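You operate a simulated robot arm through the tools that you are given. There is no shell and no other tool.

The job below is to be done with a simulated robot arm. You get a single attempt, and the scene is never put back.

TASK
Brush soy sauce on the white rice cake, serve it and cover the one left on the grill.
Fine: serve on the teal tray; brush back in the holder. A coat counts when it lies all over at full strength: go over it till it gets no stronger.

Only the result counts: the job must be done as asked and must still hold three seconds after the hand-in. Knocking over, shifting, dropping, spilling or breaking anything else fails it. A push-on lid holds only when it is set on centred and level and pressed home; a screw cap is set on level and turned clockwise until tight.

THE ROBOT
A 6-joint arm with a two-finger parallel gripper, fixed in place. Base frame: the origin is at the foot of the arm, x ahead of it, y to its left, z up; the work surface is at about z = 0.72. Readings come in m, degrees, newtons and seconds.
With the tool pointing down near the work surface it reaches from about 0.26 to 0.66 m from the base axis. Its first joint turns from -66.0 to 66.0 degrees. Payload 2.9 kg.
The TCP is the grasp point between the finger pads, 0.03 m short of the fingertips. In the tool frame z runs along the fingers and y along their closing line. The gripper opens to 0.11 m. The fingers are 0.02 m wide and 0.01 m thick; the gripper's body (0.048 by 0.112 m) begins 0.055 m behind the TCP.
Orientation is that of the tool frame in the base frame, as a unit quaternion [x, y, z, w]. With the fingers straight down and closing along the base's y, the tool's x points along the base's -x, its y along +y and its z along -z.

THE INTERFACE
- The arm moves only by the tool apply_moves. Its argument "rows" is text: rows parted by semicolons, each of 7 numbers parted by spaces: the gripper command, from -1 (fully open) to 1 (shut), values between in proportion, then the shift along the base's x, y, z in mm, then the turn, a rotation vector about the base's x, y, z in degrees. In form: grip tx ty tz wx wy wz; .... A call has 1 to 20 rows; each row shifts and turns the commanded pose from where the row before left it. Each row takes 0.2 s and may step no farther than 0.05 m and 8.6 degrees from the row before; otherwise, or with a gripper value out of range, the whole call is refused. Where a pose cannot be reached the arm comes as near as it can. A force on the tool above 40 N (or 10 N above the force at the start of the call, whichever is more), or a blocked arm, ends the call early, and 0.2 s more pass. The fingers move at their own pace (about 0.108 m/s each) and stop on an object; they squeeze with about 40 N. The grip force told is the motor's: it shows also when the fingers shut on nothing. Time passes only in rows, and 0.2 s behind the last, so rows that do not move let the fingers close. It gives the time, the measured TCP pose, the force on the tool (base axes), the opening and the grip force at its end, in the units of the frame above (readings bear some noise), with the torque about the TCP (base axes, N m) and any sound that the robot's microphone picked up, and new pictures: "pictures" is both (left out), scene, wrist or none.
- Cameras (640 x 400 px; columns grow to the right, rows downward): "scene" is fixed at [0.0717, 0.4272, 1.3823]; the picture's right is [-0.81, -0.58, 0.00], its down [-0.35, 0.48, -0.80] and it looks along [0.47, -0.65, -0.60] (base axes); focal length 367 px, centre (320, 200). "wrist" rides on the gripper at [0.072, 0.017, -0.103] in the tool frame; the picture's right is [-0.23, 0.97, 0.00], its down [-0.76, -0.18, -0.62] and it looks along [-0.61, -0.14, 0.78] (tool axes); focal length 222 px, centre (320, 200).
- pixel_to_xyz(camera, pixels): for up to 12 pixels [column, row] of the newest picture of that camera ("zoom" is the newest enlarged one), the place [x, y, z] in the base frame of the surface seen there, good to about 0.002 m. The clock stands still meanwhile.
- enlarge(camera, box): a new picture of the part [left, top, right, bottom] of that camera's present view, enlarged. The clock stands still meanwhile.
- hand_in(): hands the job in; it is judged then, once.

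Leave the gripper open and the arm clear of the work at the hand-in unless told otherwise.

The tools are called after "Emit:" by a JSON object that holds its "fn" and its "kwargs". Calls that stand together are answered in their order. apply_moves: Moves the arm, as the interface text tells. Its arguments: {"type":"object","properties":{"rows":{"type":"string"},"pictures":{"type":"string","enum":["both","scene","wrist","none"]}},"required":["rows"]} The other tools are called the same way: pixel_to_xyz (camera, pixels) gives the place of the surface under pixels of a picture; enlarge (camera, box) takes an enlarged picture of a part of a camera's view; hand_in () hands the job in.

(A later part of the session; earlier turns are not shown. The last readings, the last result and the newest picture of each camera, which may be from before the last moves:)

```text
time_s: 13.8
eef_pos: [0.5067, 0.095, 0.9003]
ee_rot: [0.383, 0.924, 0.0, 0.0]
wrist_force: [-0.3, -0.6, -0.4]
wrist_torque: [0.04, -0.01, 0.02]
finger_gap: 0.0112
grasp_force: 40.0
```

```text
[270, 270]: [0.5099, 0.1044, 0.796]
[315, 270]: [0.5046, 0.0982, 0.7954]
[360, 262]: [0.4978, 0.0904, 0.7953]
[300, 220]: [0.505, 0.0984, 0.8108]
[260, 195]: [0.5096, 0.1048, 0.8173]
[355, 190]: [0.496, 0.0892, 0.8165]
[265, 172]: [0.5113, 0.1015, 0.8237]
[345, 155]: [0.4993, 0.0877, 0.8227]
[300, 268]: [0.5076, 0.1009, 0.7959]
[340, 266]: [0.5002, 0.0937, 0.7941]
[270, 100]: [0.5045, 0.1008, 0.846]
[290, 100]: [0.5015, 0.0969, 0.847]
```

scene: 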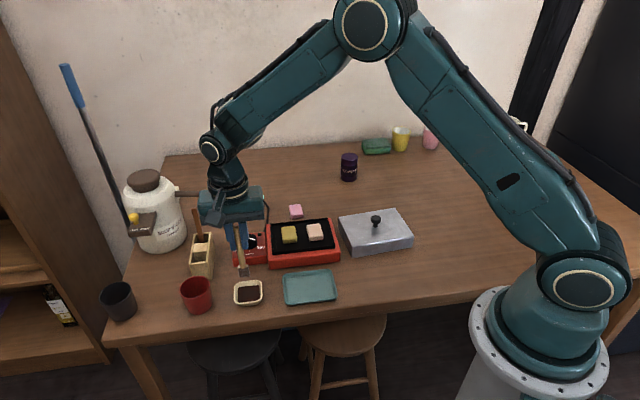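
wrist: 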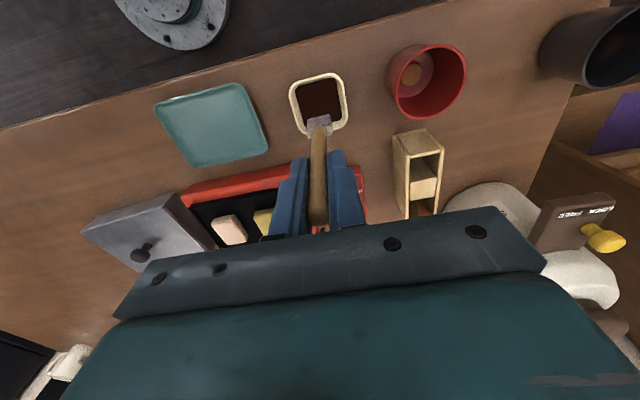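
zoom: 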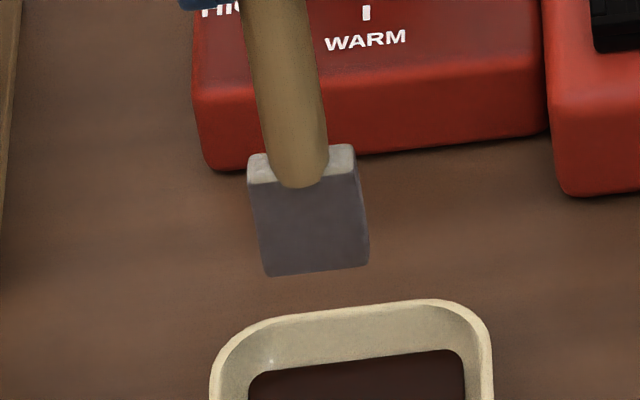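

The tip sits about 107 mm below the TCP, so it should touch the cake top at TCP z ≈ 0.887. I'll carry the brush over to the far-end of the cake's middle lane (0.495, −0.133) and stop 8 mm above it.

Emit:
{"fn": "apply_moves", "kwargs": {"rows": "1 0 0 28 0 0 0; 1 -2 -45 0 0 0 0; 1 -2 -46 0 0 0 0; 1 -3 -46 0 0 0 0; 1 -2 -46 0 0 0 0; 1 -2.5 -45 0 0 0 0; 1 0 0 -20 0 0 0; 1 0 0 -14 0 0 0; 1 0 0 0 0 0 0", "pictures": "both"}}

Emit:
{"fn": "enlarge", "kwargs": {"camera": "scene", "box": [270, 190, 350, 260]}}

```text
time_s: 15.8
eef_pos: [0.4937, -0.1323, 0.8943]
ee_rot: [0.382, 0.924, 0.0, 0.0]
wrist_force: [0.1, 0.1, -0.5]
wrist_torque: [-0.03, 0.01, 0.0]
finger_gap: 0.0115
grasp_force: 40.4
```

scene: 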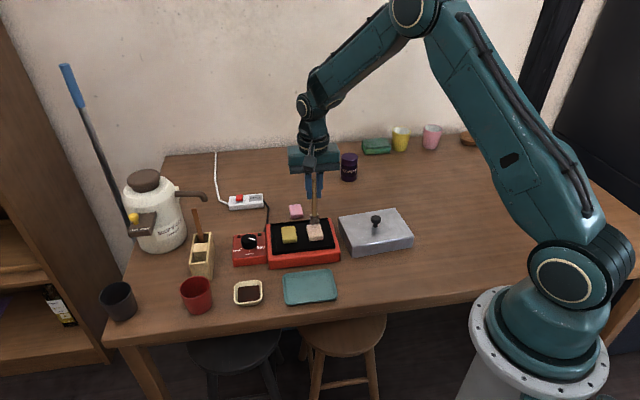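
wrist: 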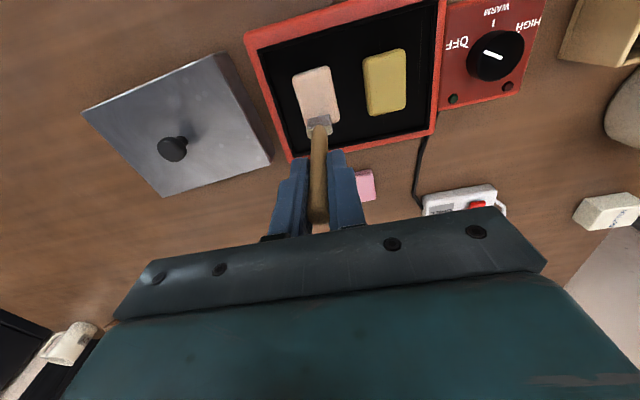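

```text
5.71 times, centred on (310, 225) of scene
```

zoom: 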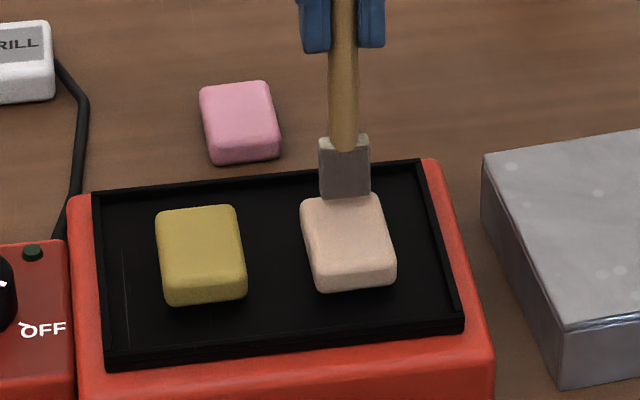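

The brush stands above the far end of the white cake. I'll lower it in small steps while watching the force.

Emit:
{"fn": "apply_moves", "kwargs": {"rows": "1 0 0 -4 0 0 0; 1 0 0 -2 0 0 0; 1 0 0 0 0 0 0", "pictures": "none"}}

Emit:
{"fn": "apply_moves", "kwargs": {"rows": "1 0 0 -1 0 0 0; 1 0 0 0 0 0 0", "pictures": "scene"}}

Emit:
{"fn": "enlarge", "kwargs": {"camera": "scene", "box": [290, 205, 340, 250]}}

```text
time_s: 16.6
eef_pos: [0.4946, -0.1333, 0.8885]
ee_rot: [0.383, 0.924, 0.0, 0.0]
wrist_force: [0.3, -0.6, 0.5]
wrist_torque: [-0.02, 0.03, 0.04]
finger_gap: 0.0111
grasp_force: 39.9
```

```text
time_s: 17.2
eef_pos: [0.4964, -0.1325, 0.8878]
ee_rot: [0.383, 0.924, 0.0, 0.0]
wrist_force: [-1.7, 0.6, 6.7]
wrist_torque: [-0.19, 0.38, -0.02]
finger_gap: 0.0112
grasp_force: 40.4
```

scene: 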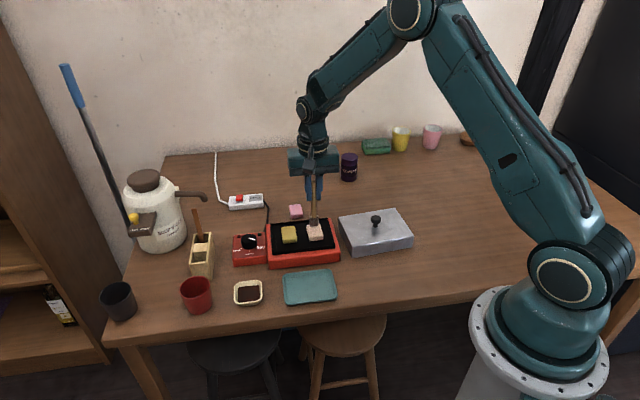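

```text
8.89 times, centred on (315, 228) of scene
```

zoom: 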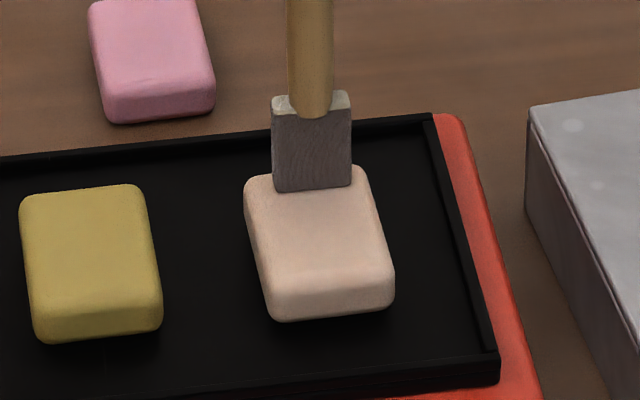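

Contact, about 7 N upward. I'll ease up 0.5 mm and make a first stroke of 34 mm toward the near end.

Emit:
{"fn": "apply_moves", "kwargs": {"rows": "1 0 0 0.5 0 0 0; 1 -4 4 0 0 0 0; 1 -4 4 0 0 0 0; 1 -4 4 0 0 0 0; 1 -4 4 0 0 0 0; 1 -4 4 0 0 0 0; 1 -4 4 0 0 0 0", "pictures": "both"}}

Emit:
{"fn": "enlarge", "kwargs": {"camera": "scene", "box": [290, 205, 340, 250]}}

Emit:
{"fn": "enlarge", "kwargs": {"camera": "wrist", "box": [260, 40, 420, 160]}}

```text
time_s: 18.8
eef_pos: [0.4714, -0.1096, 0.8888]
ee_rot: [0.383, 0.924, 0.0, 0.001]
wrist_force: [0.0, 0.3, 2.1]
wrist_torque: [0.1, -0.17, 0.03]
finger_gap: 0.0113
grasp_force: 40.3
```

scene: 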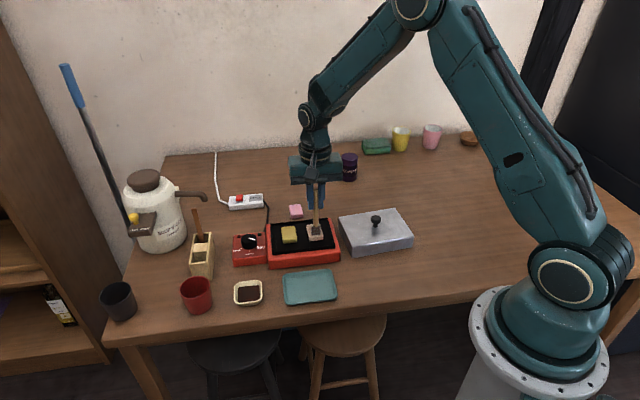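
wrist: 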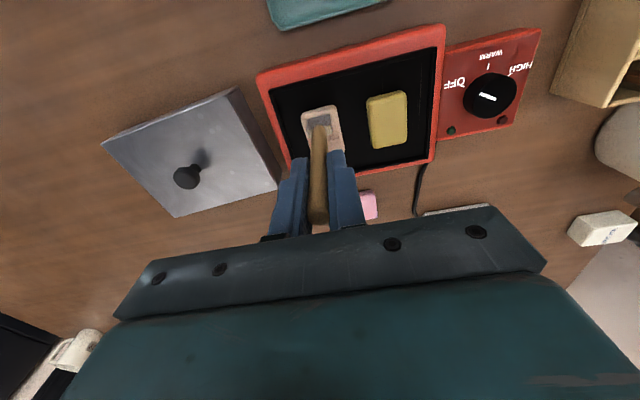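

```text
8.89 times, centred on (315, 228) of scene
```

zoom: 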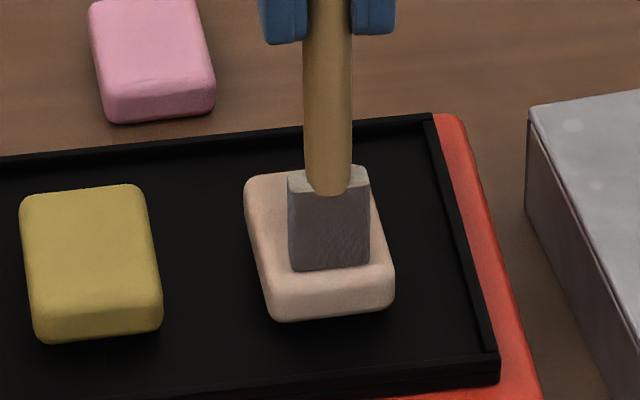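

```text
3.33 times, centred on (340, 100) of wrist
```

zoom: 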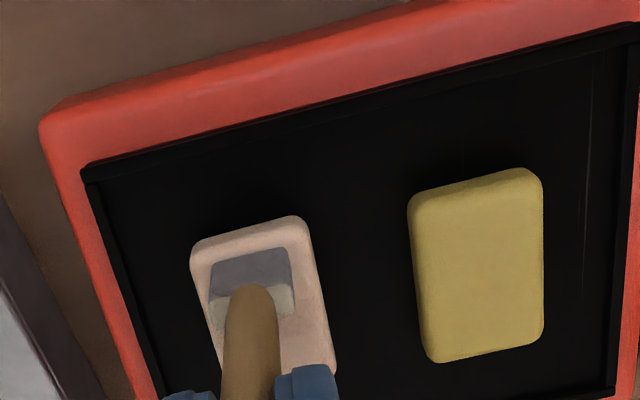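

The cake stayed in place, with contact about 2 N. No strong colour is visible yet; I'll press 0.7 mm lower and stroke back, then lift away to look.

Emit:
{"fn": "apply_moves", "kwargs": {"rows": "1 0 0 -0.7 0 0 0; 1 4 -4 0 0 0 0; 1 4 -4 0 0 0 0; 1 4 -4 0 0 0 0; 1 4 -4 0 0 0 0; 1 4 -4 0 0 0 0; 1 4 -4 0 0 0 0", "pictures": "both"}}

Emit:
{"fn": "enlarge", "kwargs": {"camera": "scene", "box": [290, 205, 340, 250]}}

Emit:
{"fn": "enlarge", "kwargs": {"camera": "wrist", "box": [260, 40, 420, 160]}}

```text
time_s: 20.4
eef_pos: [0.4961, -0.1338, 0.886]
ee_rot: [0.382, 0.924, 0.0, 0.0]
wrist_force: [-1.2, -0.8, 3.0]
wrist_torque: [-0.13, 0.16, 0.03]
finger_gap: 0.0113
grasp_force: 39.8
```

scene: 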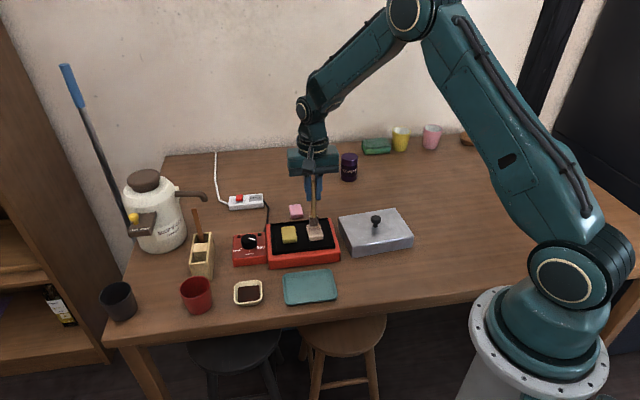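
wrist: 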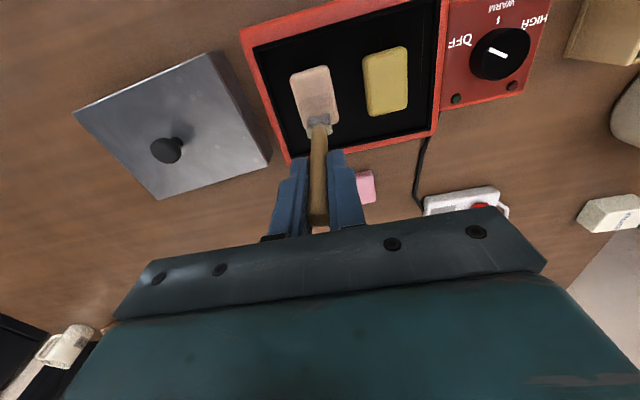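

```text
8.89 times, centred on (315, 228) of scene
```

zoom: 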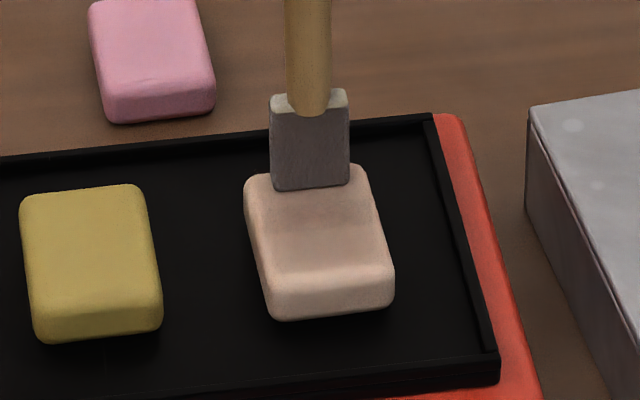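

```text
3.33 times, centred on (340, 100) of wrist
```

zoom: 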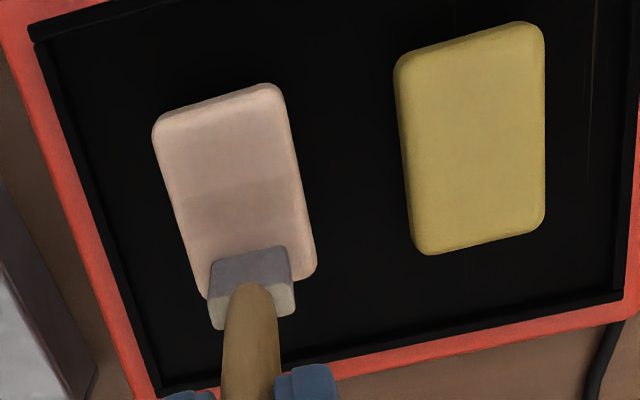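

A faint tint is showing on part of the top. I'll zoom closer to see which areas are coated.

Emit:
{"fn": "enlarge", "kwargs": {"camera": "wrist", "box": [280, 55, 350, 145]}}

Emit:
{"fn": "enlarge", "kwargs": {"camera": "scene", "box": [300, 215, 330, 245]}}

```text
4.44 times, centred on (315, 100) of wrist
```

zoom: 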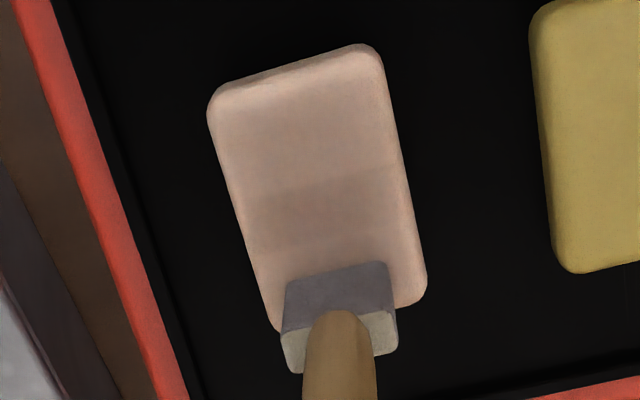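

```text
13.33 times, centred on (315, 230) of scene
```

zoom: 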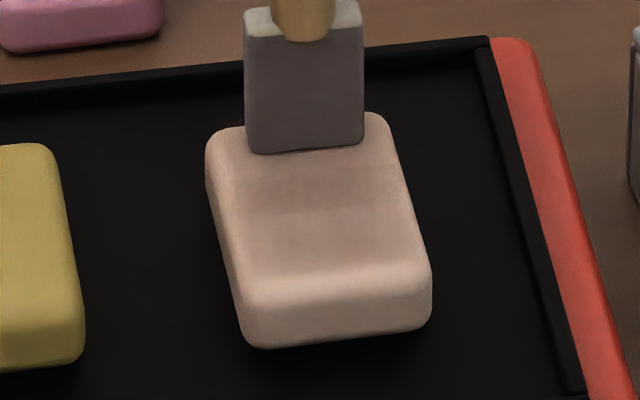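

The middle is lightly tinted after two passes. I'll do a fuller pass with slightly more pressure over three lanes (middle, +7 mm, −7 mm).

Emit:
{"fn": "apply_moves", "kwargs": {"rows": "1 -4 4 -0.4 0 0 0; 1 -4 4 0 0 0 0; 1 -4 4 0 0 0 0; 1 -4 4 0 0 0 0; 1 -4 4 0 0 0 0; 1 -4 4 0 0 0 0; 1 5 5 0 0 0 0; 1 4 -4 0 0 0 0; 1 4 -4 0 0 0 0; 1 4 -4 0 0 0 0; 1 4 -4 0 0 0 0; 1 4 -4 0 0 0 0; 1 4 -4 0 0 0 0; 1 -10 -10 0 0 0 0; 1 -4 4 0 0 0 0; 1 -4 4 0 0 0 0; 1 -4 4 0 0 0 0; 1 -4 4 0 0 0 0; 1 -4 4 0 0 0 0; 1 -4 4 0 0 0 0", "pictures": "both"}}

Emit:
{"fn": "enlarge", "kwargs": {"camera": "scene", "box": [290, 205, 340, 250]}}

Emit:
{"fn": "enlarge", "kwargs": {"camera": "wrist", "box": [280, 55, 380, 175]}}

```text
time_s: 24.6
eef_pos: [0.4673, -0.1137, 0.8852]
ee_rot: [0.383, 0.924, 0.001, 0.0]
wrist_force: [-0.4, 0.1, 3.6]
wrist_torque: [0.14, -0.17, 0.02]
finger_gap: 0.0113
grasp_force: 40.4
```

scene: 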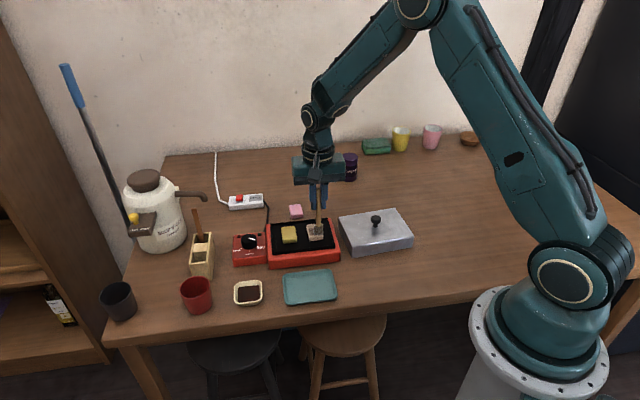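
wrist: 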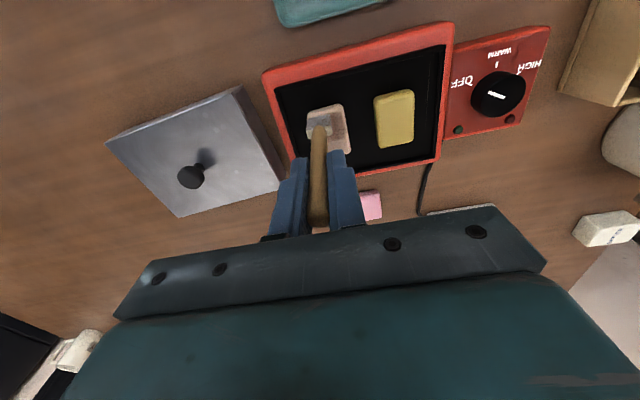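

```text
8.89 times, centred on (315, 228) of scene
```

zoom: 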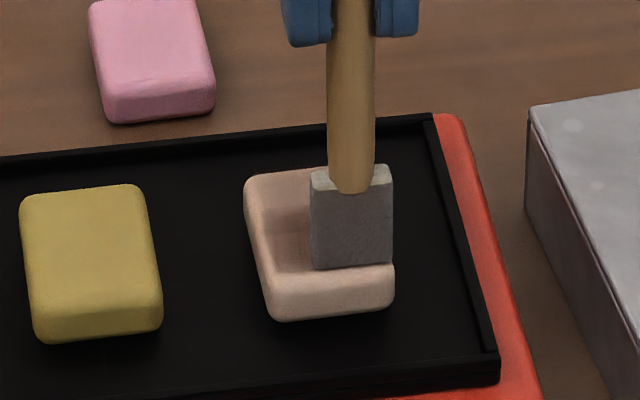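

```text
3.33 times, centred on (330, 115) of wrist
```

zoom: 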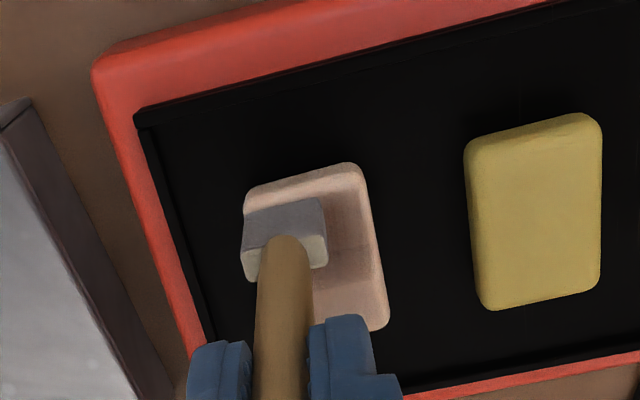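

The tint is growing. I'll lift the brush 45 mm to get a clear view of the whole top.

Emit:
{"fn": "apply_moves", "kwargs": {"rows": "1 0 0 15 0 0 0; 1 10 -10 30 0 0 0; 1 10 -10 0 0 0 0; 1 0 0 0 0 0 0", "pictures": "both"}}

Emit:
{"fn": "enlarge", "kwargs": {"camera": "scene", "box": [300, 215, 330, 245]}}

Emit:
{"fn": "enlarge", "kwargs": {"camera": "wrist", "box": [280, 55, 380, 155]}}

```text
time_s: 25.6
eef_pos: [0.4872, -0.1339, 0.9319]
ee_rot: [0.383, 0.924, 0.0, 0.0]
wrist_force: [0.6, 0.4, -0.5]
wrist_torque: [0.0, -0.02, 0.03]
finger_gap: 0.0112
grasp_force: 40.3
```

scene: 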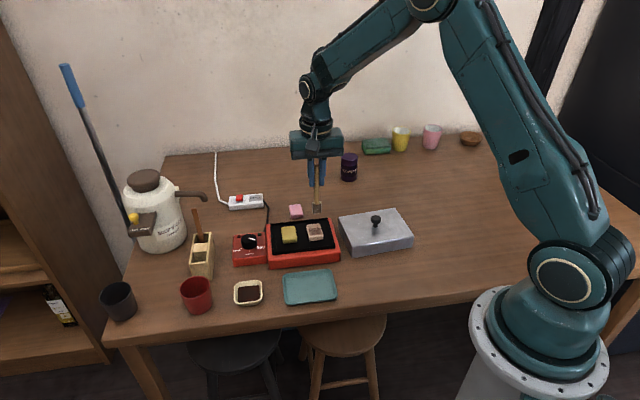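
wrist: 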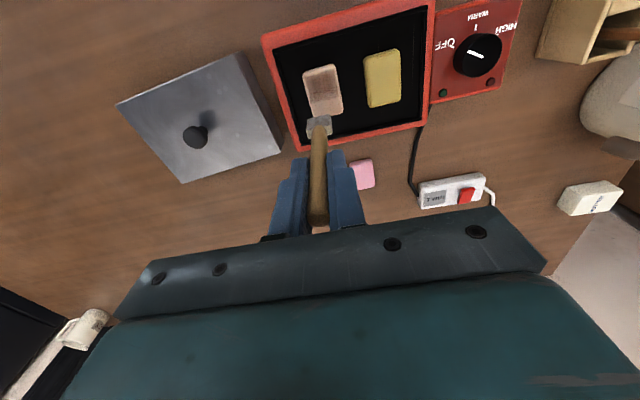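

```text
13.33 times, centred on (315, 230) of scene
```

zoom: 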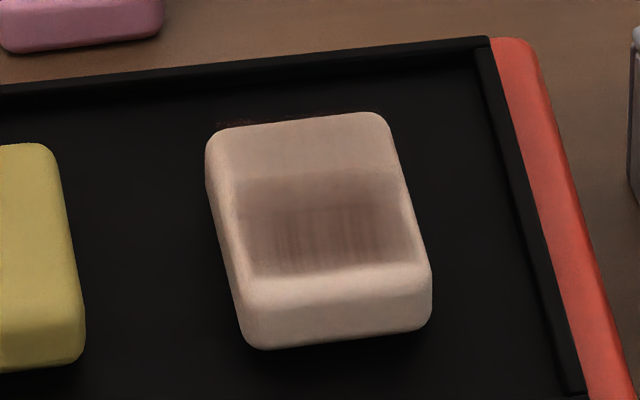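

```text
4.00 times, centred on (330, 105) of wrist
```

zoom: 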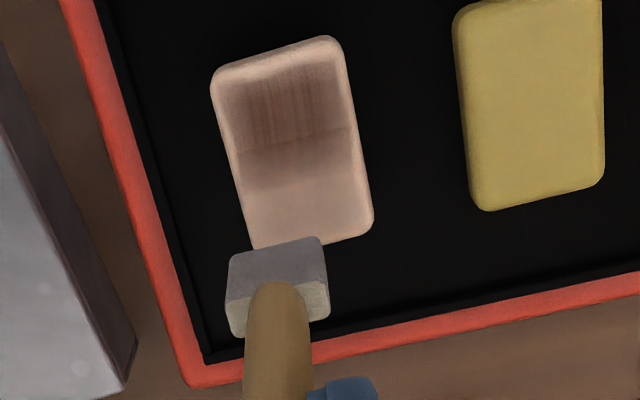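

The near two-thirds of the top is tinted but the far third is still pale. I'll brush again with longer strokes starting farther out (from −21 mm to +20 mm along the cake) over all three lanes.

Emit:
{"fn": "apply_moves", "kwargs": {"rows": "1 6.9 -6.8 -25 0 0 0; 1 0 0 -20.3 0 0 0; 1 -4.2 4.2 0 0 0 0; 1 -4.2 4.2 0 0 0 0; 1 -4.2 4.2 0 0 0 0; 1 -4.2 4.2 0 0 0 0; 1 -4.2 4.2 0 0 0 0; 1 -4.2 4.2 0 0 0 0; 1 -4.2 4.2 0 0 0 0; 1 5 5 0 0 0 0; 1 4.2 -4.2 0 0 0 0; 1 4.2 -4.2 0 0 0 0; 1 4.2 -4.2 0 0 0 0; 1 4.2 -4.2 0 0 0 0; 1 4.2 -4.2 0 0 0 0; 1 4.2 -4.2 0 0 0 0; 1 4.2 -4.2 0 0 0 0; 1 5 5 0 0 0 0", "pictures": "scene"}}

Emit:
{"fn": "enlarge", "kwargs": {"camera": "scene", "box": [300, 215, 330, 245]}}

```text
time_s: 29.4
eef_pos: [0.5047, -0.1314, 0.8854]
ee_rot: [0.383, 0.924, 0.0, 0.0]
wrist_force: [-0.5, 0.2, 0.3]
wrist_torque: [0.01, -0.04, -0.02]
finger_gap: 0.0113
grasp_force: 40.2
```

scene: 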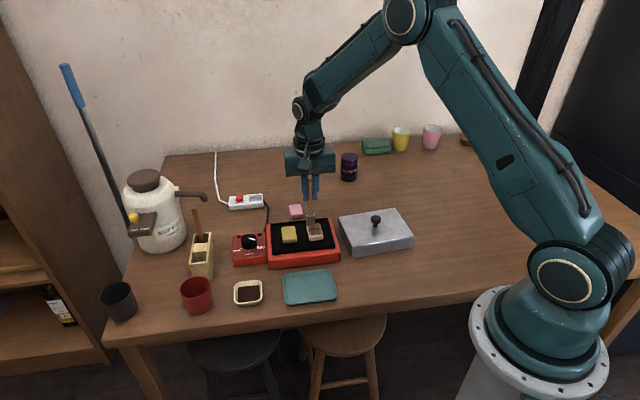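

```text
13.33 times, centred on (315, 230) of scene
```

zoom: 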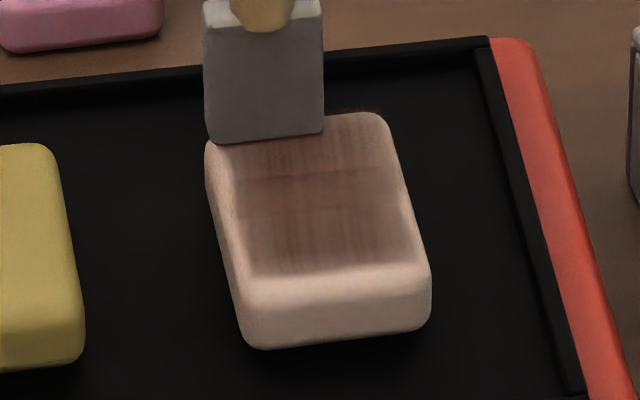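

The far third is now tinted too, and the cake hasn't moved. I'll continue: the +7 lane, then back over the middle.

Emit:
{"fn": "apply_moves", "kwargs": {"rows": "1 -4.2 4.2 0.5 0 0 0; 1 -4.2 4.2 0 0 0 0; 1 -4.2 4.2 0 0 0 0; 1 -4.2 4.2 0 0 0 0; 1 -4.2 4.2 0 0 0 0; 1 -4.2 4.2 0 0 0 0; 1 -4.2 4.2 0 0 0 0; 1 -5 -5 0 0 0 0; 1 4.2 -4.2 0 0 0 0; 1 4.2 -4.2 0 0 0 0; 1 4.2 -4.2 0 0 0 0; 1 4.2 -4.2 0 0 0 0; 1 4.2 -4.2 0 0 0 0; 1 4.2 -4.2 0 0 0 0; 1 4.2 -4.2 0 0 0 0; 1 0 0 20 0 0 0; 1 3 -3 25 0 0 0; 1 0 0 0 0 0 0", "pictures": "both"}}

Emit:
{"fn": "enlarge", "kwargs": {"camera": "scene", "box": [300, 215, 330, 245]}}

Emit:
{"fn": "enlarge", "kwargs": {"camera": "wrist", "box": [280, 55, 380, 155]}}

```text
time_s: 33.2
eef_pos: [0.5013, -0.1397, 0.9322]
ee_rot: [0.382, 0.924, 0.0, -0.001]
wrist_force: [1.0, -0.1, -0.3]
wrist_torque: [0.0, 0.0, -0.04]
finger_gap: 0.0118
grasp_force: 39.8
```

scene: 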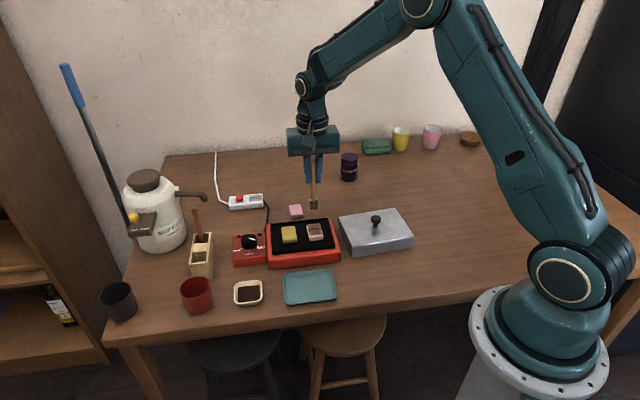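
wrist: 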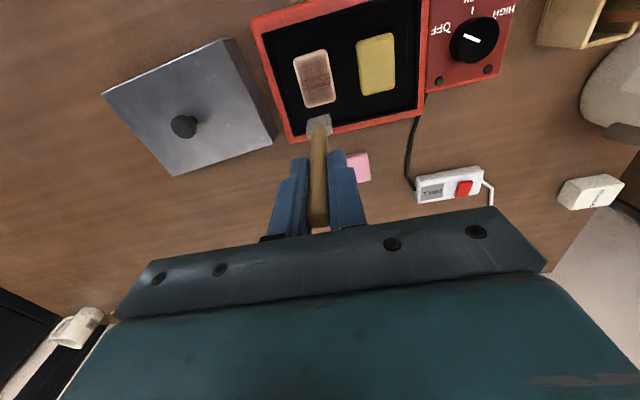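

```text
13.33 times, centred on (315, 230) of scene
```

zoom: 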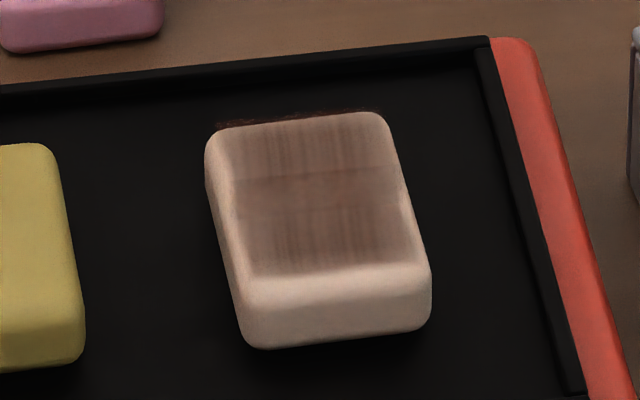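

```text
4.00 times, centred on (330, 105) of wrist
```

zoom: 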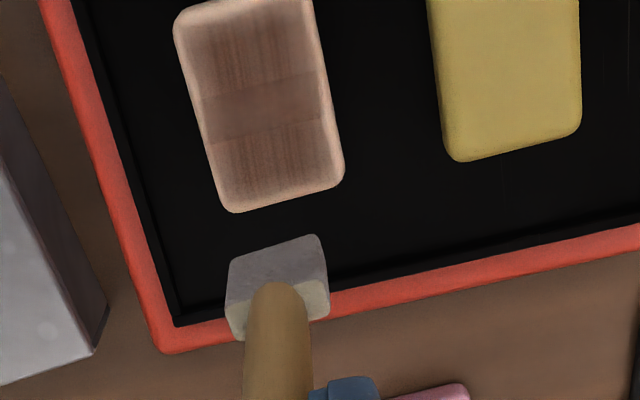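

All three bands are now tinted, but not at full strength. I'll check how much sauce is still on the brush.

Emit:
{"fn": "enlarge", "kwargs": {"camera": "scene", "box": [295, 180, 335, 220]}}

```text
10.00 times, centred on (315, 200) of scene
```

zoom: 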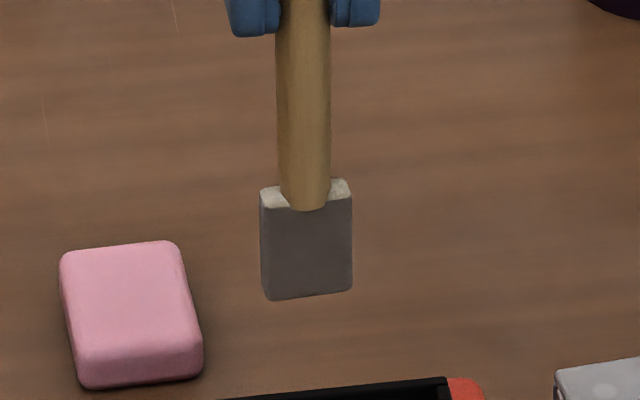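

The brush still looks dark, so I'll do another full set of passes (three lanes, both ways) and see whether the coat gets stronger.

Emit:
{"fn": "apply_moves", "kwargs": {"rows": "1 -8.7 -1.3 -20 0 0 0; 1 0 0 -24.7 0 0 0; 1 -4.1 4.1 0 0 0 0; 1 -4.1 4.1 0 0 0 0; 1 -4.1 4.1 0 0 0 0; 1 -4.1 4.1 0 0 0 0; 1 -4.1 4.1 0 0 0 0; 1 -4.1 4.1 0 0 0 0; 1 -4.1 4.1 0 0 0 0; 1 5 5 0 0 0 0; 1 4.1 -4.1 0 0 0 0; 1 4.1 -4.1 0 0 0 0; 1 4.1 -4.1 0 0 0 0; 1 4.1 -4.1 0 0 0 0; 1 4.1 -4.1 0 0 0 0; 1 4.1 -4.1 0 0 0 0; 1 4.1 -4.1 0 0 0 0; 1 5 5 0 0 0 0", "pictures": "none"}}

Emit:
{"fn": "apply_moves", "kwargs": {"rows": "1 -4.1 4.1 0 0 0 0; 1 -4.1 4.1 0 0 0 0; 1 -4.1 4.1 0 0 0 0; 1 -4.1 4.1 0 0 0 0; 1 -4.1 4.1 0 0 0 0; 1 -4.1 4.1 0 0 0 0; 1 -4.1 4.1 0 0 0 0; 1 -5 -5 0 0 0 0; 1 4.1 -4.1 0 0 0 0; 1 4.1 -4.1 0 0 0 0; 1 4.1 -4.1 0 0 0 0; 1 4.1 -4.1 0 0 0 0; 1 4.1 -4.1 0 0 0 0; 1 4.1 -4.1 0 0 0 0; 1 4.1 -4.1 0 0 0 0; 1 0 0 20 0 0 0; 1 3 -3 25 0 0 0; 1 0 0 0 0 0 0", "pictures": "both"}}

Emit:
{"fn": "enlarge", "kwargs": {"camera": "scene", "box": [300, 215, 330, 245]}}

Emit:
{"fn": "enlarge", "kwargs": {"camera": "wrist", "box": [280, 35, 380, 155]}}

```text
time_s: 37.0
eef_pos: [0.5042, -0.13, 0.8875]
ee_rot: [0.381, 0.924, 0.0, 0.001]
wrist_force: [-0.3, 0.1, 0.5]
wrist_torque: [0.01, -0.01, 0.0]
finger_gap: 0.0118
grasp_force: 39.8
```

```text
time_s: 40.8
eef_pos: [0.5016, -0.1391, 0.933]
ee_rot: [0.382, 0.924, 0.0, 0.0]
wrist_force: [-1.0, 0.1, 0.1]
wrist_torque: [0.0, 0.01, 0.04]
finger_gap: 0.0119
grasp_force: 39.9
```

scene: 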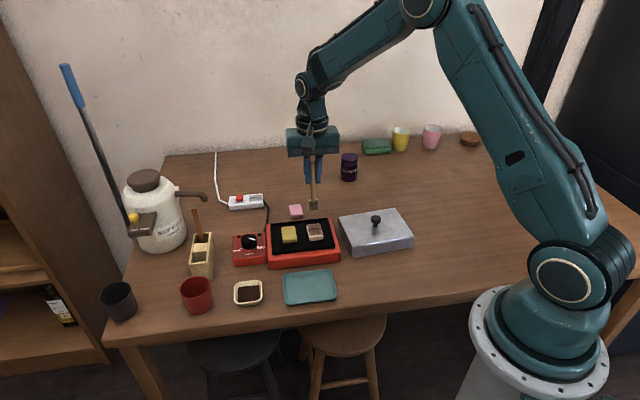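
wrist: 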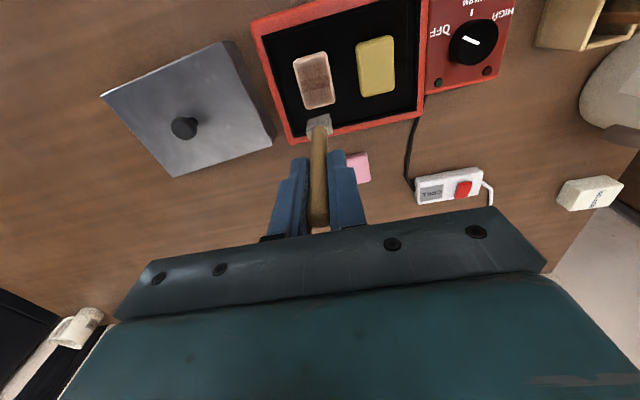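

```text
13.33 times, centred on (315, 230) of scene
```

zoom: 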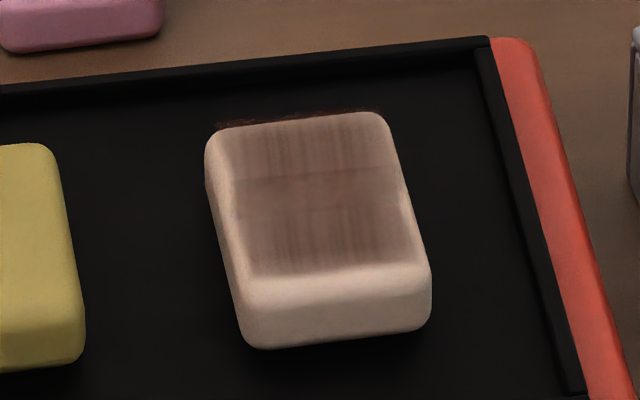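

```text
3.33 times, centred on (330, 95) of wrist
```

zoom: 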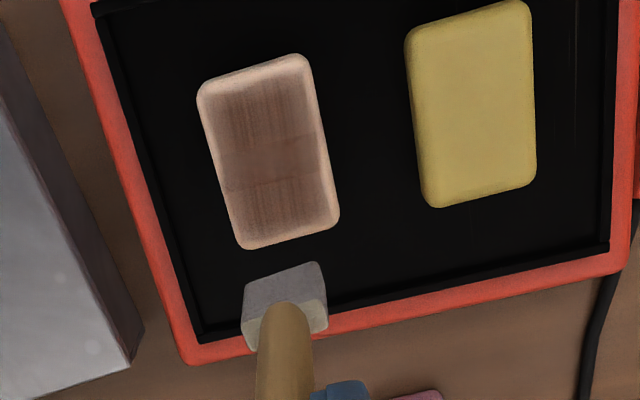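

No change from the previous view, so the brush has likely run dry. I'll dip it again: over to the dish and down to light contact, dwelling a second.

Emit:
{"fn": "apply_moves", "kwargs": {"rows": "1 1 46 0 0 0 0; 1 1 47 0 0 0 0; 1 1 47 0 0 0 0; 1 1 47 0 0 0 0; 1 1.6 46.8 0 0 0 0; 1 0 0 -40 0 0 0; 1 0 0 -40 0 0 0; 1 0 0 -10 0 0 0; 1 0 0 -4 0 0 0; 1 0 0 -1.5 0 0 0; 1 0 0 0 0 0 0; 1 0 0 0 0 0 0; 1 0 0 0 0 0 0", "pictures": "scene"}}

Emit:
{"fn": "enlarge", "kwargs": {"camera": "scene", "box": [225, 240, 275, 315]}}

```text
time_s: 43.6
eef_pos: [0.5068, 0.0948, 0.8368]
ee_rot: [0.382, 0.924, 0.0, 0.0]
wrist_force: [-0.6, -0.2, 0.2]
wrist_torque: [-0.02, 0.01, -0.02]
finger_gap: 0.012
grasp_force: 40.2
```

scene: 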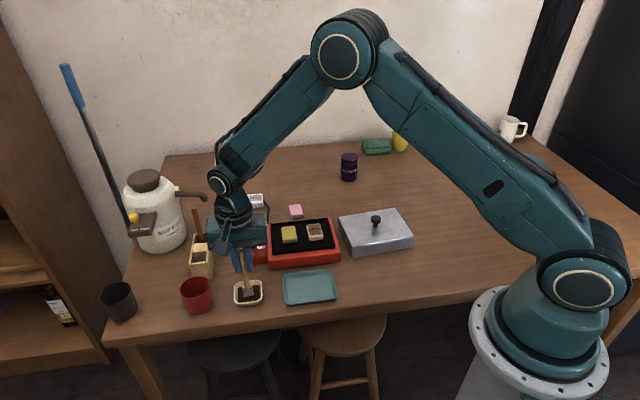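

```text
5.33 times, centred on (250, 278) of scene
```

zoom: 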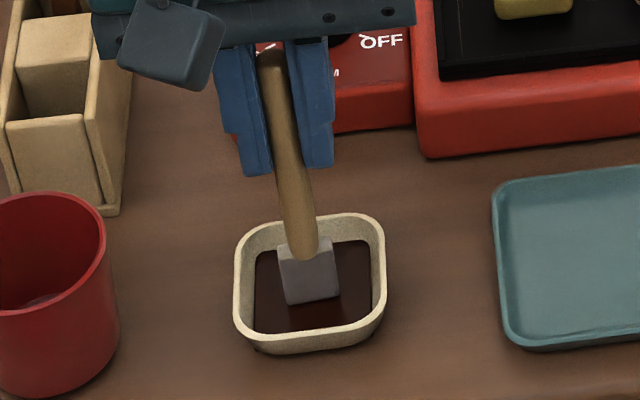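

No contact force yet, and the head looks pale (dry). I'll lower it by another 1 mm at a time.

Emit:
{"fn": "apply_moves", "kwargs": {"rows": "1 0 0 -1 0 0 0; 1 0 0 -0.7 0 0 0; 1 0 0 0 0 0 0; 1 0 0 0 0 0 0", "pictures": "scene"}}

Emit:
{"fn": "enlarge", "kwargs": {"camera": "scene", "box": [225, 240, 275, 315]}}

```text
time_s: 44.6
eef_pos: [0.5061, 0.0952, 0.8368]
ee_rot: [0.382, 0.924, 0.001, 0.001]
wrist_force: [-4.4, -0.7, 23.3]
wrist_torque: [-0.09, 0.49, 0.02]
finger_gap: 0.0118
grasp_force: 40.1
```

scene: 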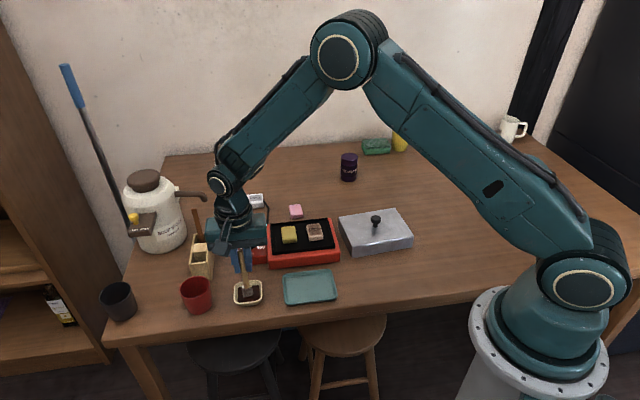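

```text
5.33 times, centred on (250, 278) of scene
```

zoom: 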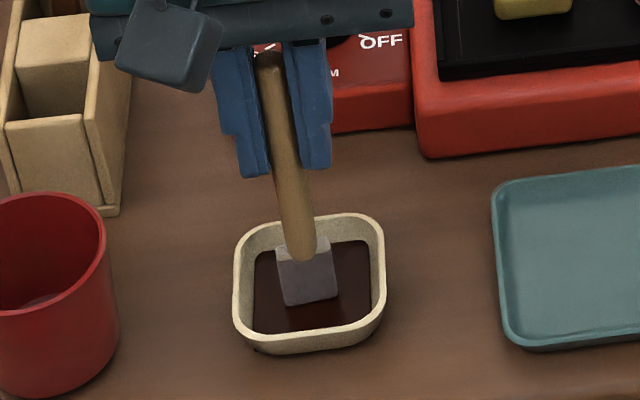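

Contact now (23 N), and the head darkens again. I'll dwell about a second, then lift and check the head.

Emit:
{"fn": "apply_moves", "kwargs": {"rows": "1 0 0 0.5 0 0 0; 1 0 0 0 0 0 0; 1 0 0 0 0 0 0; 1 0 0 0 0 0 0; 1 0 0 0 0 0 0; 1 0 0 20 0 0 0; 1 0 0 40 0 0 0; 1 0 0 35 0 0 0; 1 0 0 0 0 0 0", "pictures": "both"}}

Emit:
{"fn": "enlarge", "kwargs": {"camera": "scene", "box": [230, 240, 265, 290]}}

Emit:
{"fn": "enlarge", "kwargs": {"camera": "wrist", "box": [290, 80, 350, 160]}}

```text
time_s: 46.6
eef_pos: [0.5072, 0.096, 0.9304]
ee_rot: [0.383, 0.924, 0.0, 0.0]
wrist_force: [-0.2, 0.3, 0.0]
wrist_torque: [0.03, -0.01, 0.01]
finger_gap: 0.0117
grasp_force: 39.5
```

scene: 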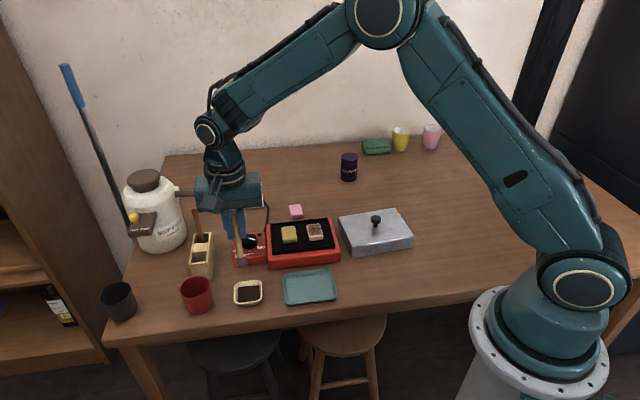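
wrist: 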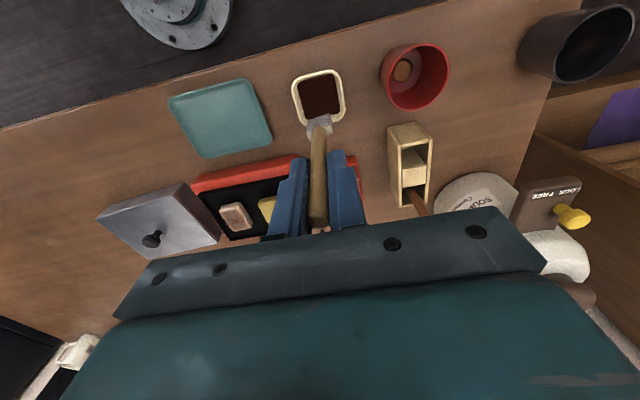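

```text
8.00 times, centred on (248, 265) of scene
```

zoom: 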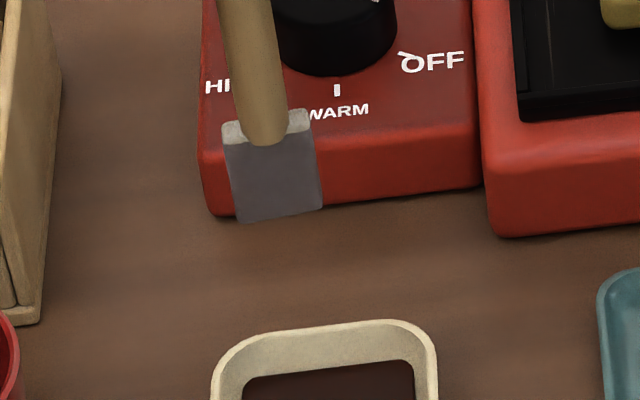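

```text
5.00 times, centred on (320, 120) of wrist
```

zoom: 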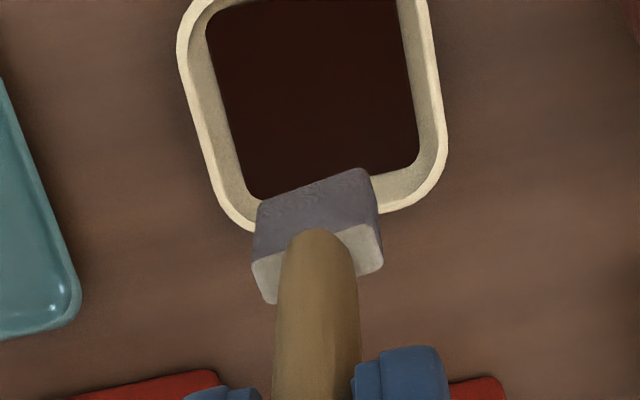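

Loaded again. Back to the cake for another set of passes over the three lanes, slightly lower (z ≈ 0.8875) since the tip sits a touch higher in the grip.

Emit:
{"fn": "apply_moves", "kwargs": {"rows": "1 -2.8 -47 0 0 0 0; 1 -2.8 -47 0 0 0 0; 1 -2.9 -47 0 0 0 0; 1 -2.9 -47 0 0 0 0; 1 -2.9 -47.1 0 0 0 0; 1 0 0 -24 0 0 0; 1 0 0 -20 0 0 0; 1 -4.1 4.1 0 0 0 0; 1 -4.1 4.1 0 0 0 0; 1 -4.1 4.1 0 0 0 0; 1 -4.1 4.1 0 0 0 0; 1 -4.1 4.1 0 0 0 0; 1 -4.1 4.1 0 0 0 0; 1 -4.1 4.1 0 0 0 0; 1 5 5 0 0 0 0", "pictures": "scene"}}

Emit:
{"fn": "enlarge", "kwargs": {"camera": "scene", "box": [300, 215, 330, 245]}}

```text
time_s: 49.8
eef_pos: [0.4676, -0.1057, 0.8861]
ee_rot: [0.384, 0.923, 0.0, -0.001]
wrist_force: [-2.0, -1.8, 5.9]
wrist_torque: [-0.21, 0.26, 0.0]
finger_gap: 0.012
grasp_force: 39.9
```

scene: 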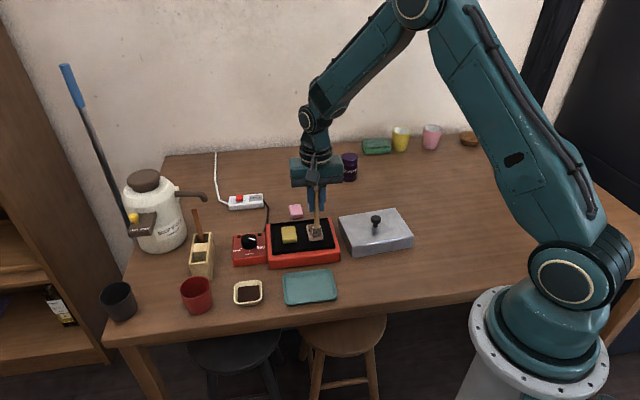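

```text
13.33 times, centred on (315, 230) of scene
```

zoom: 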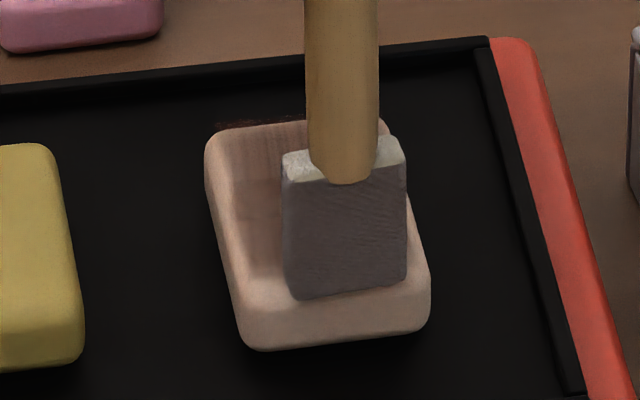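

Contact about 6 N, cake still in place. Continuing with the middle lane back and the +7 lane forward, then lifting to look.

Emit:
{"fn": "apply_moves", "kwargs": {"rows": "1 4.1 -4.1 0 0 0 0; 1 4.1 -4.1 0 0 0 0; 1 4.1 -4.1 0 0 0 0; 1 4.1 -4.1 0 0 0 0; 1 4.1 -4.1 0 0 0 0; 1 4.1 -4.1 0 0 0 0; 1 4.1 -4.1 0 0 0 0; 1 5 5 0 0 0 0; 1 -4.1 4.1 0 0 0 0; 1 -4.1 4.1 0 0 0 0; 1 -4.1 4.1 0 0 0 0; 1 -4.1 4.1 0 0 0 0; 1 -4.1 4.1 0 0 0 0; 1 -4.1 4.1 0 0 0 0; 1 -4.1 4.1 0 0 0 0; 1 0 0 20 0 0 0; 1 12 -12 25 0 0 0; 1 15 -15 0 0 0 0; 1 0 0 0 0 0 0", "pictures": "both"}}

Emit:
{"fn": "enlarge", "kwargs": {"camera": "scene", "box": [300, 215, 330, 245]}}

Emit:
{"fn": "enlarge", "kwargs": {"camera": "wrist", "box": [280, 35, 380, 155]}}

```text
time_s: 53.8
eef_pos: [0.5004, -0.1275, 0.9333]
ee_rot: [0.383, 0.924, 0.0, 0.0]
wrist_force: [-0.4, 0.1, -1.3]
wrist_torque: [0.04, -0.02, 0.0]
finger_gap: 0.0119
grasp_force: 40.0
```

scene: 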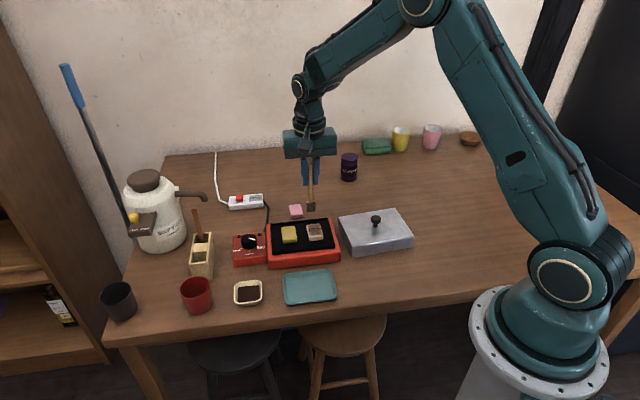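
wrist: 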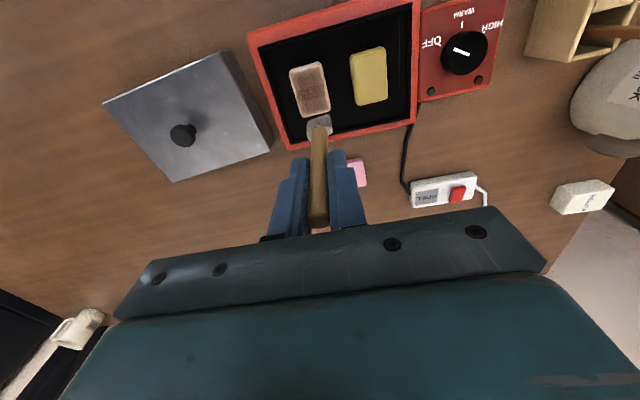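

```text
13.33 times, centred on (315, 230) of scene
```

zoom: 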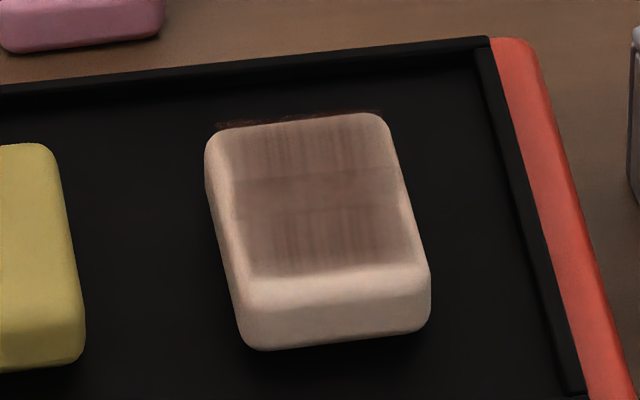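

```text
3.33 times, centred on (330, 95) of wrist
```

zoom: 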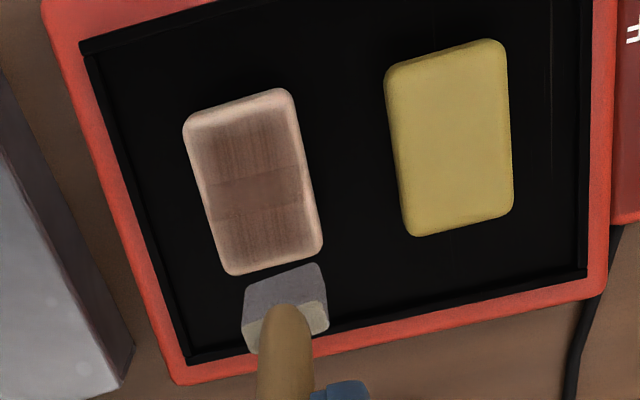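

I'll zoom in as far as possible to compare the bands.

Emit:
{"fn": "enlarge", "kwargs": {"camera": "wrist", "box": [285, 58, 335, 122]}}

Emit:
{"fn": "enlarge", "kwargs": {"camera": "scene", "box": [304, 218, 326, 242]}}

```text
6.25 times, centred on (310, 90) of wrist
```

zoom: 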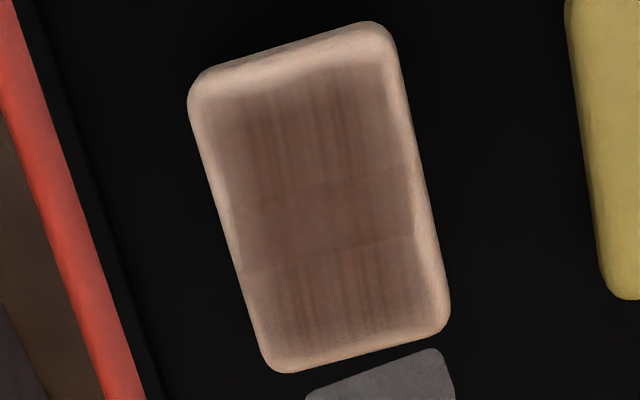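

```text
16.00 times, centred on (315, 230) of scene
```

zoom: 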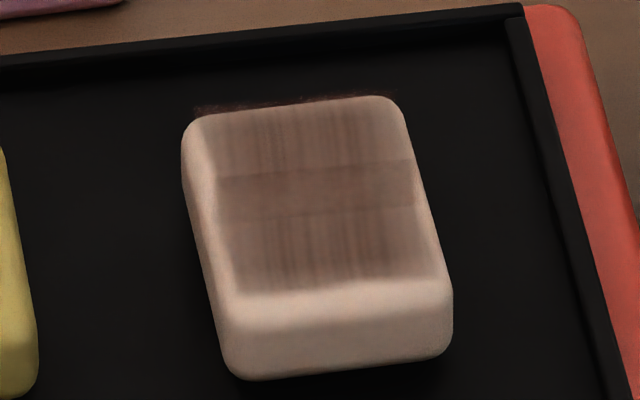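

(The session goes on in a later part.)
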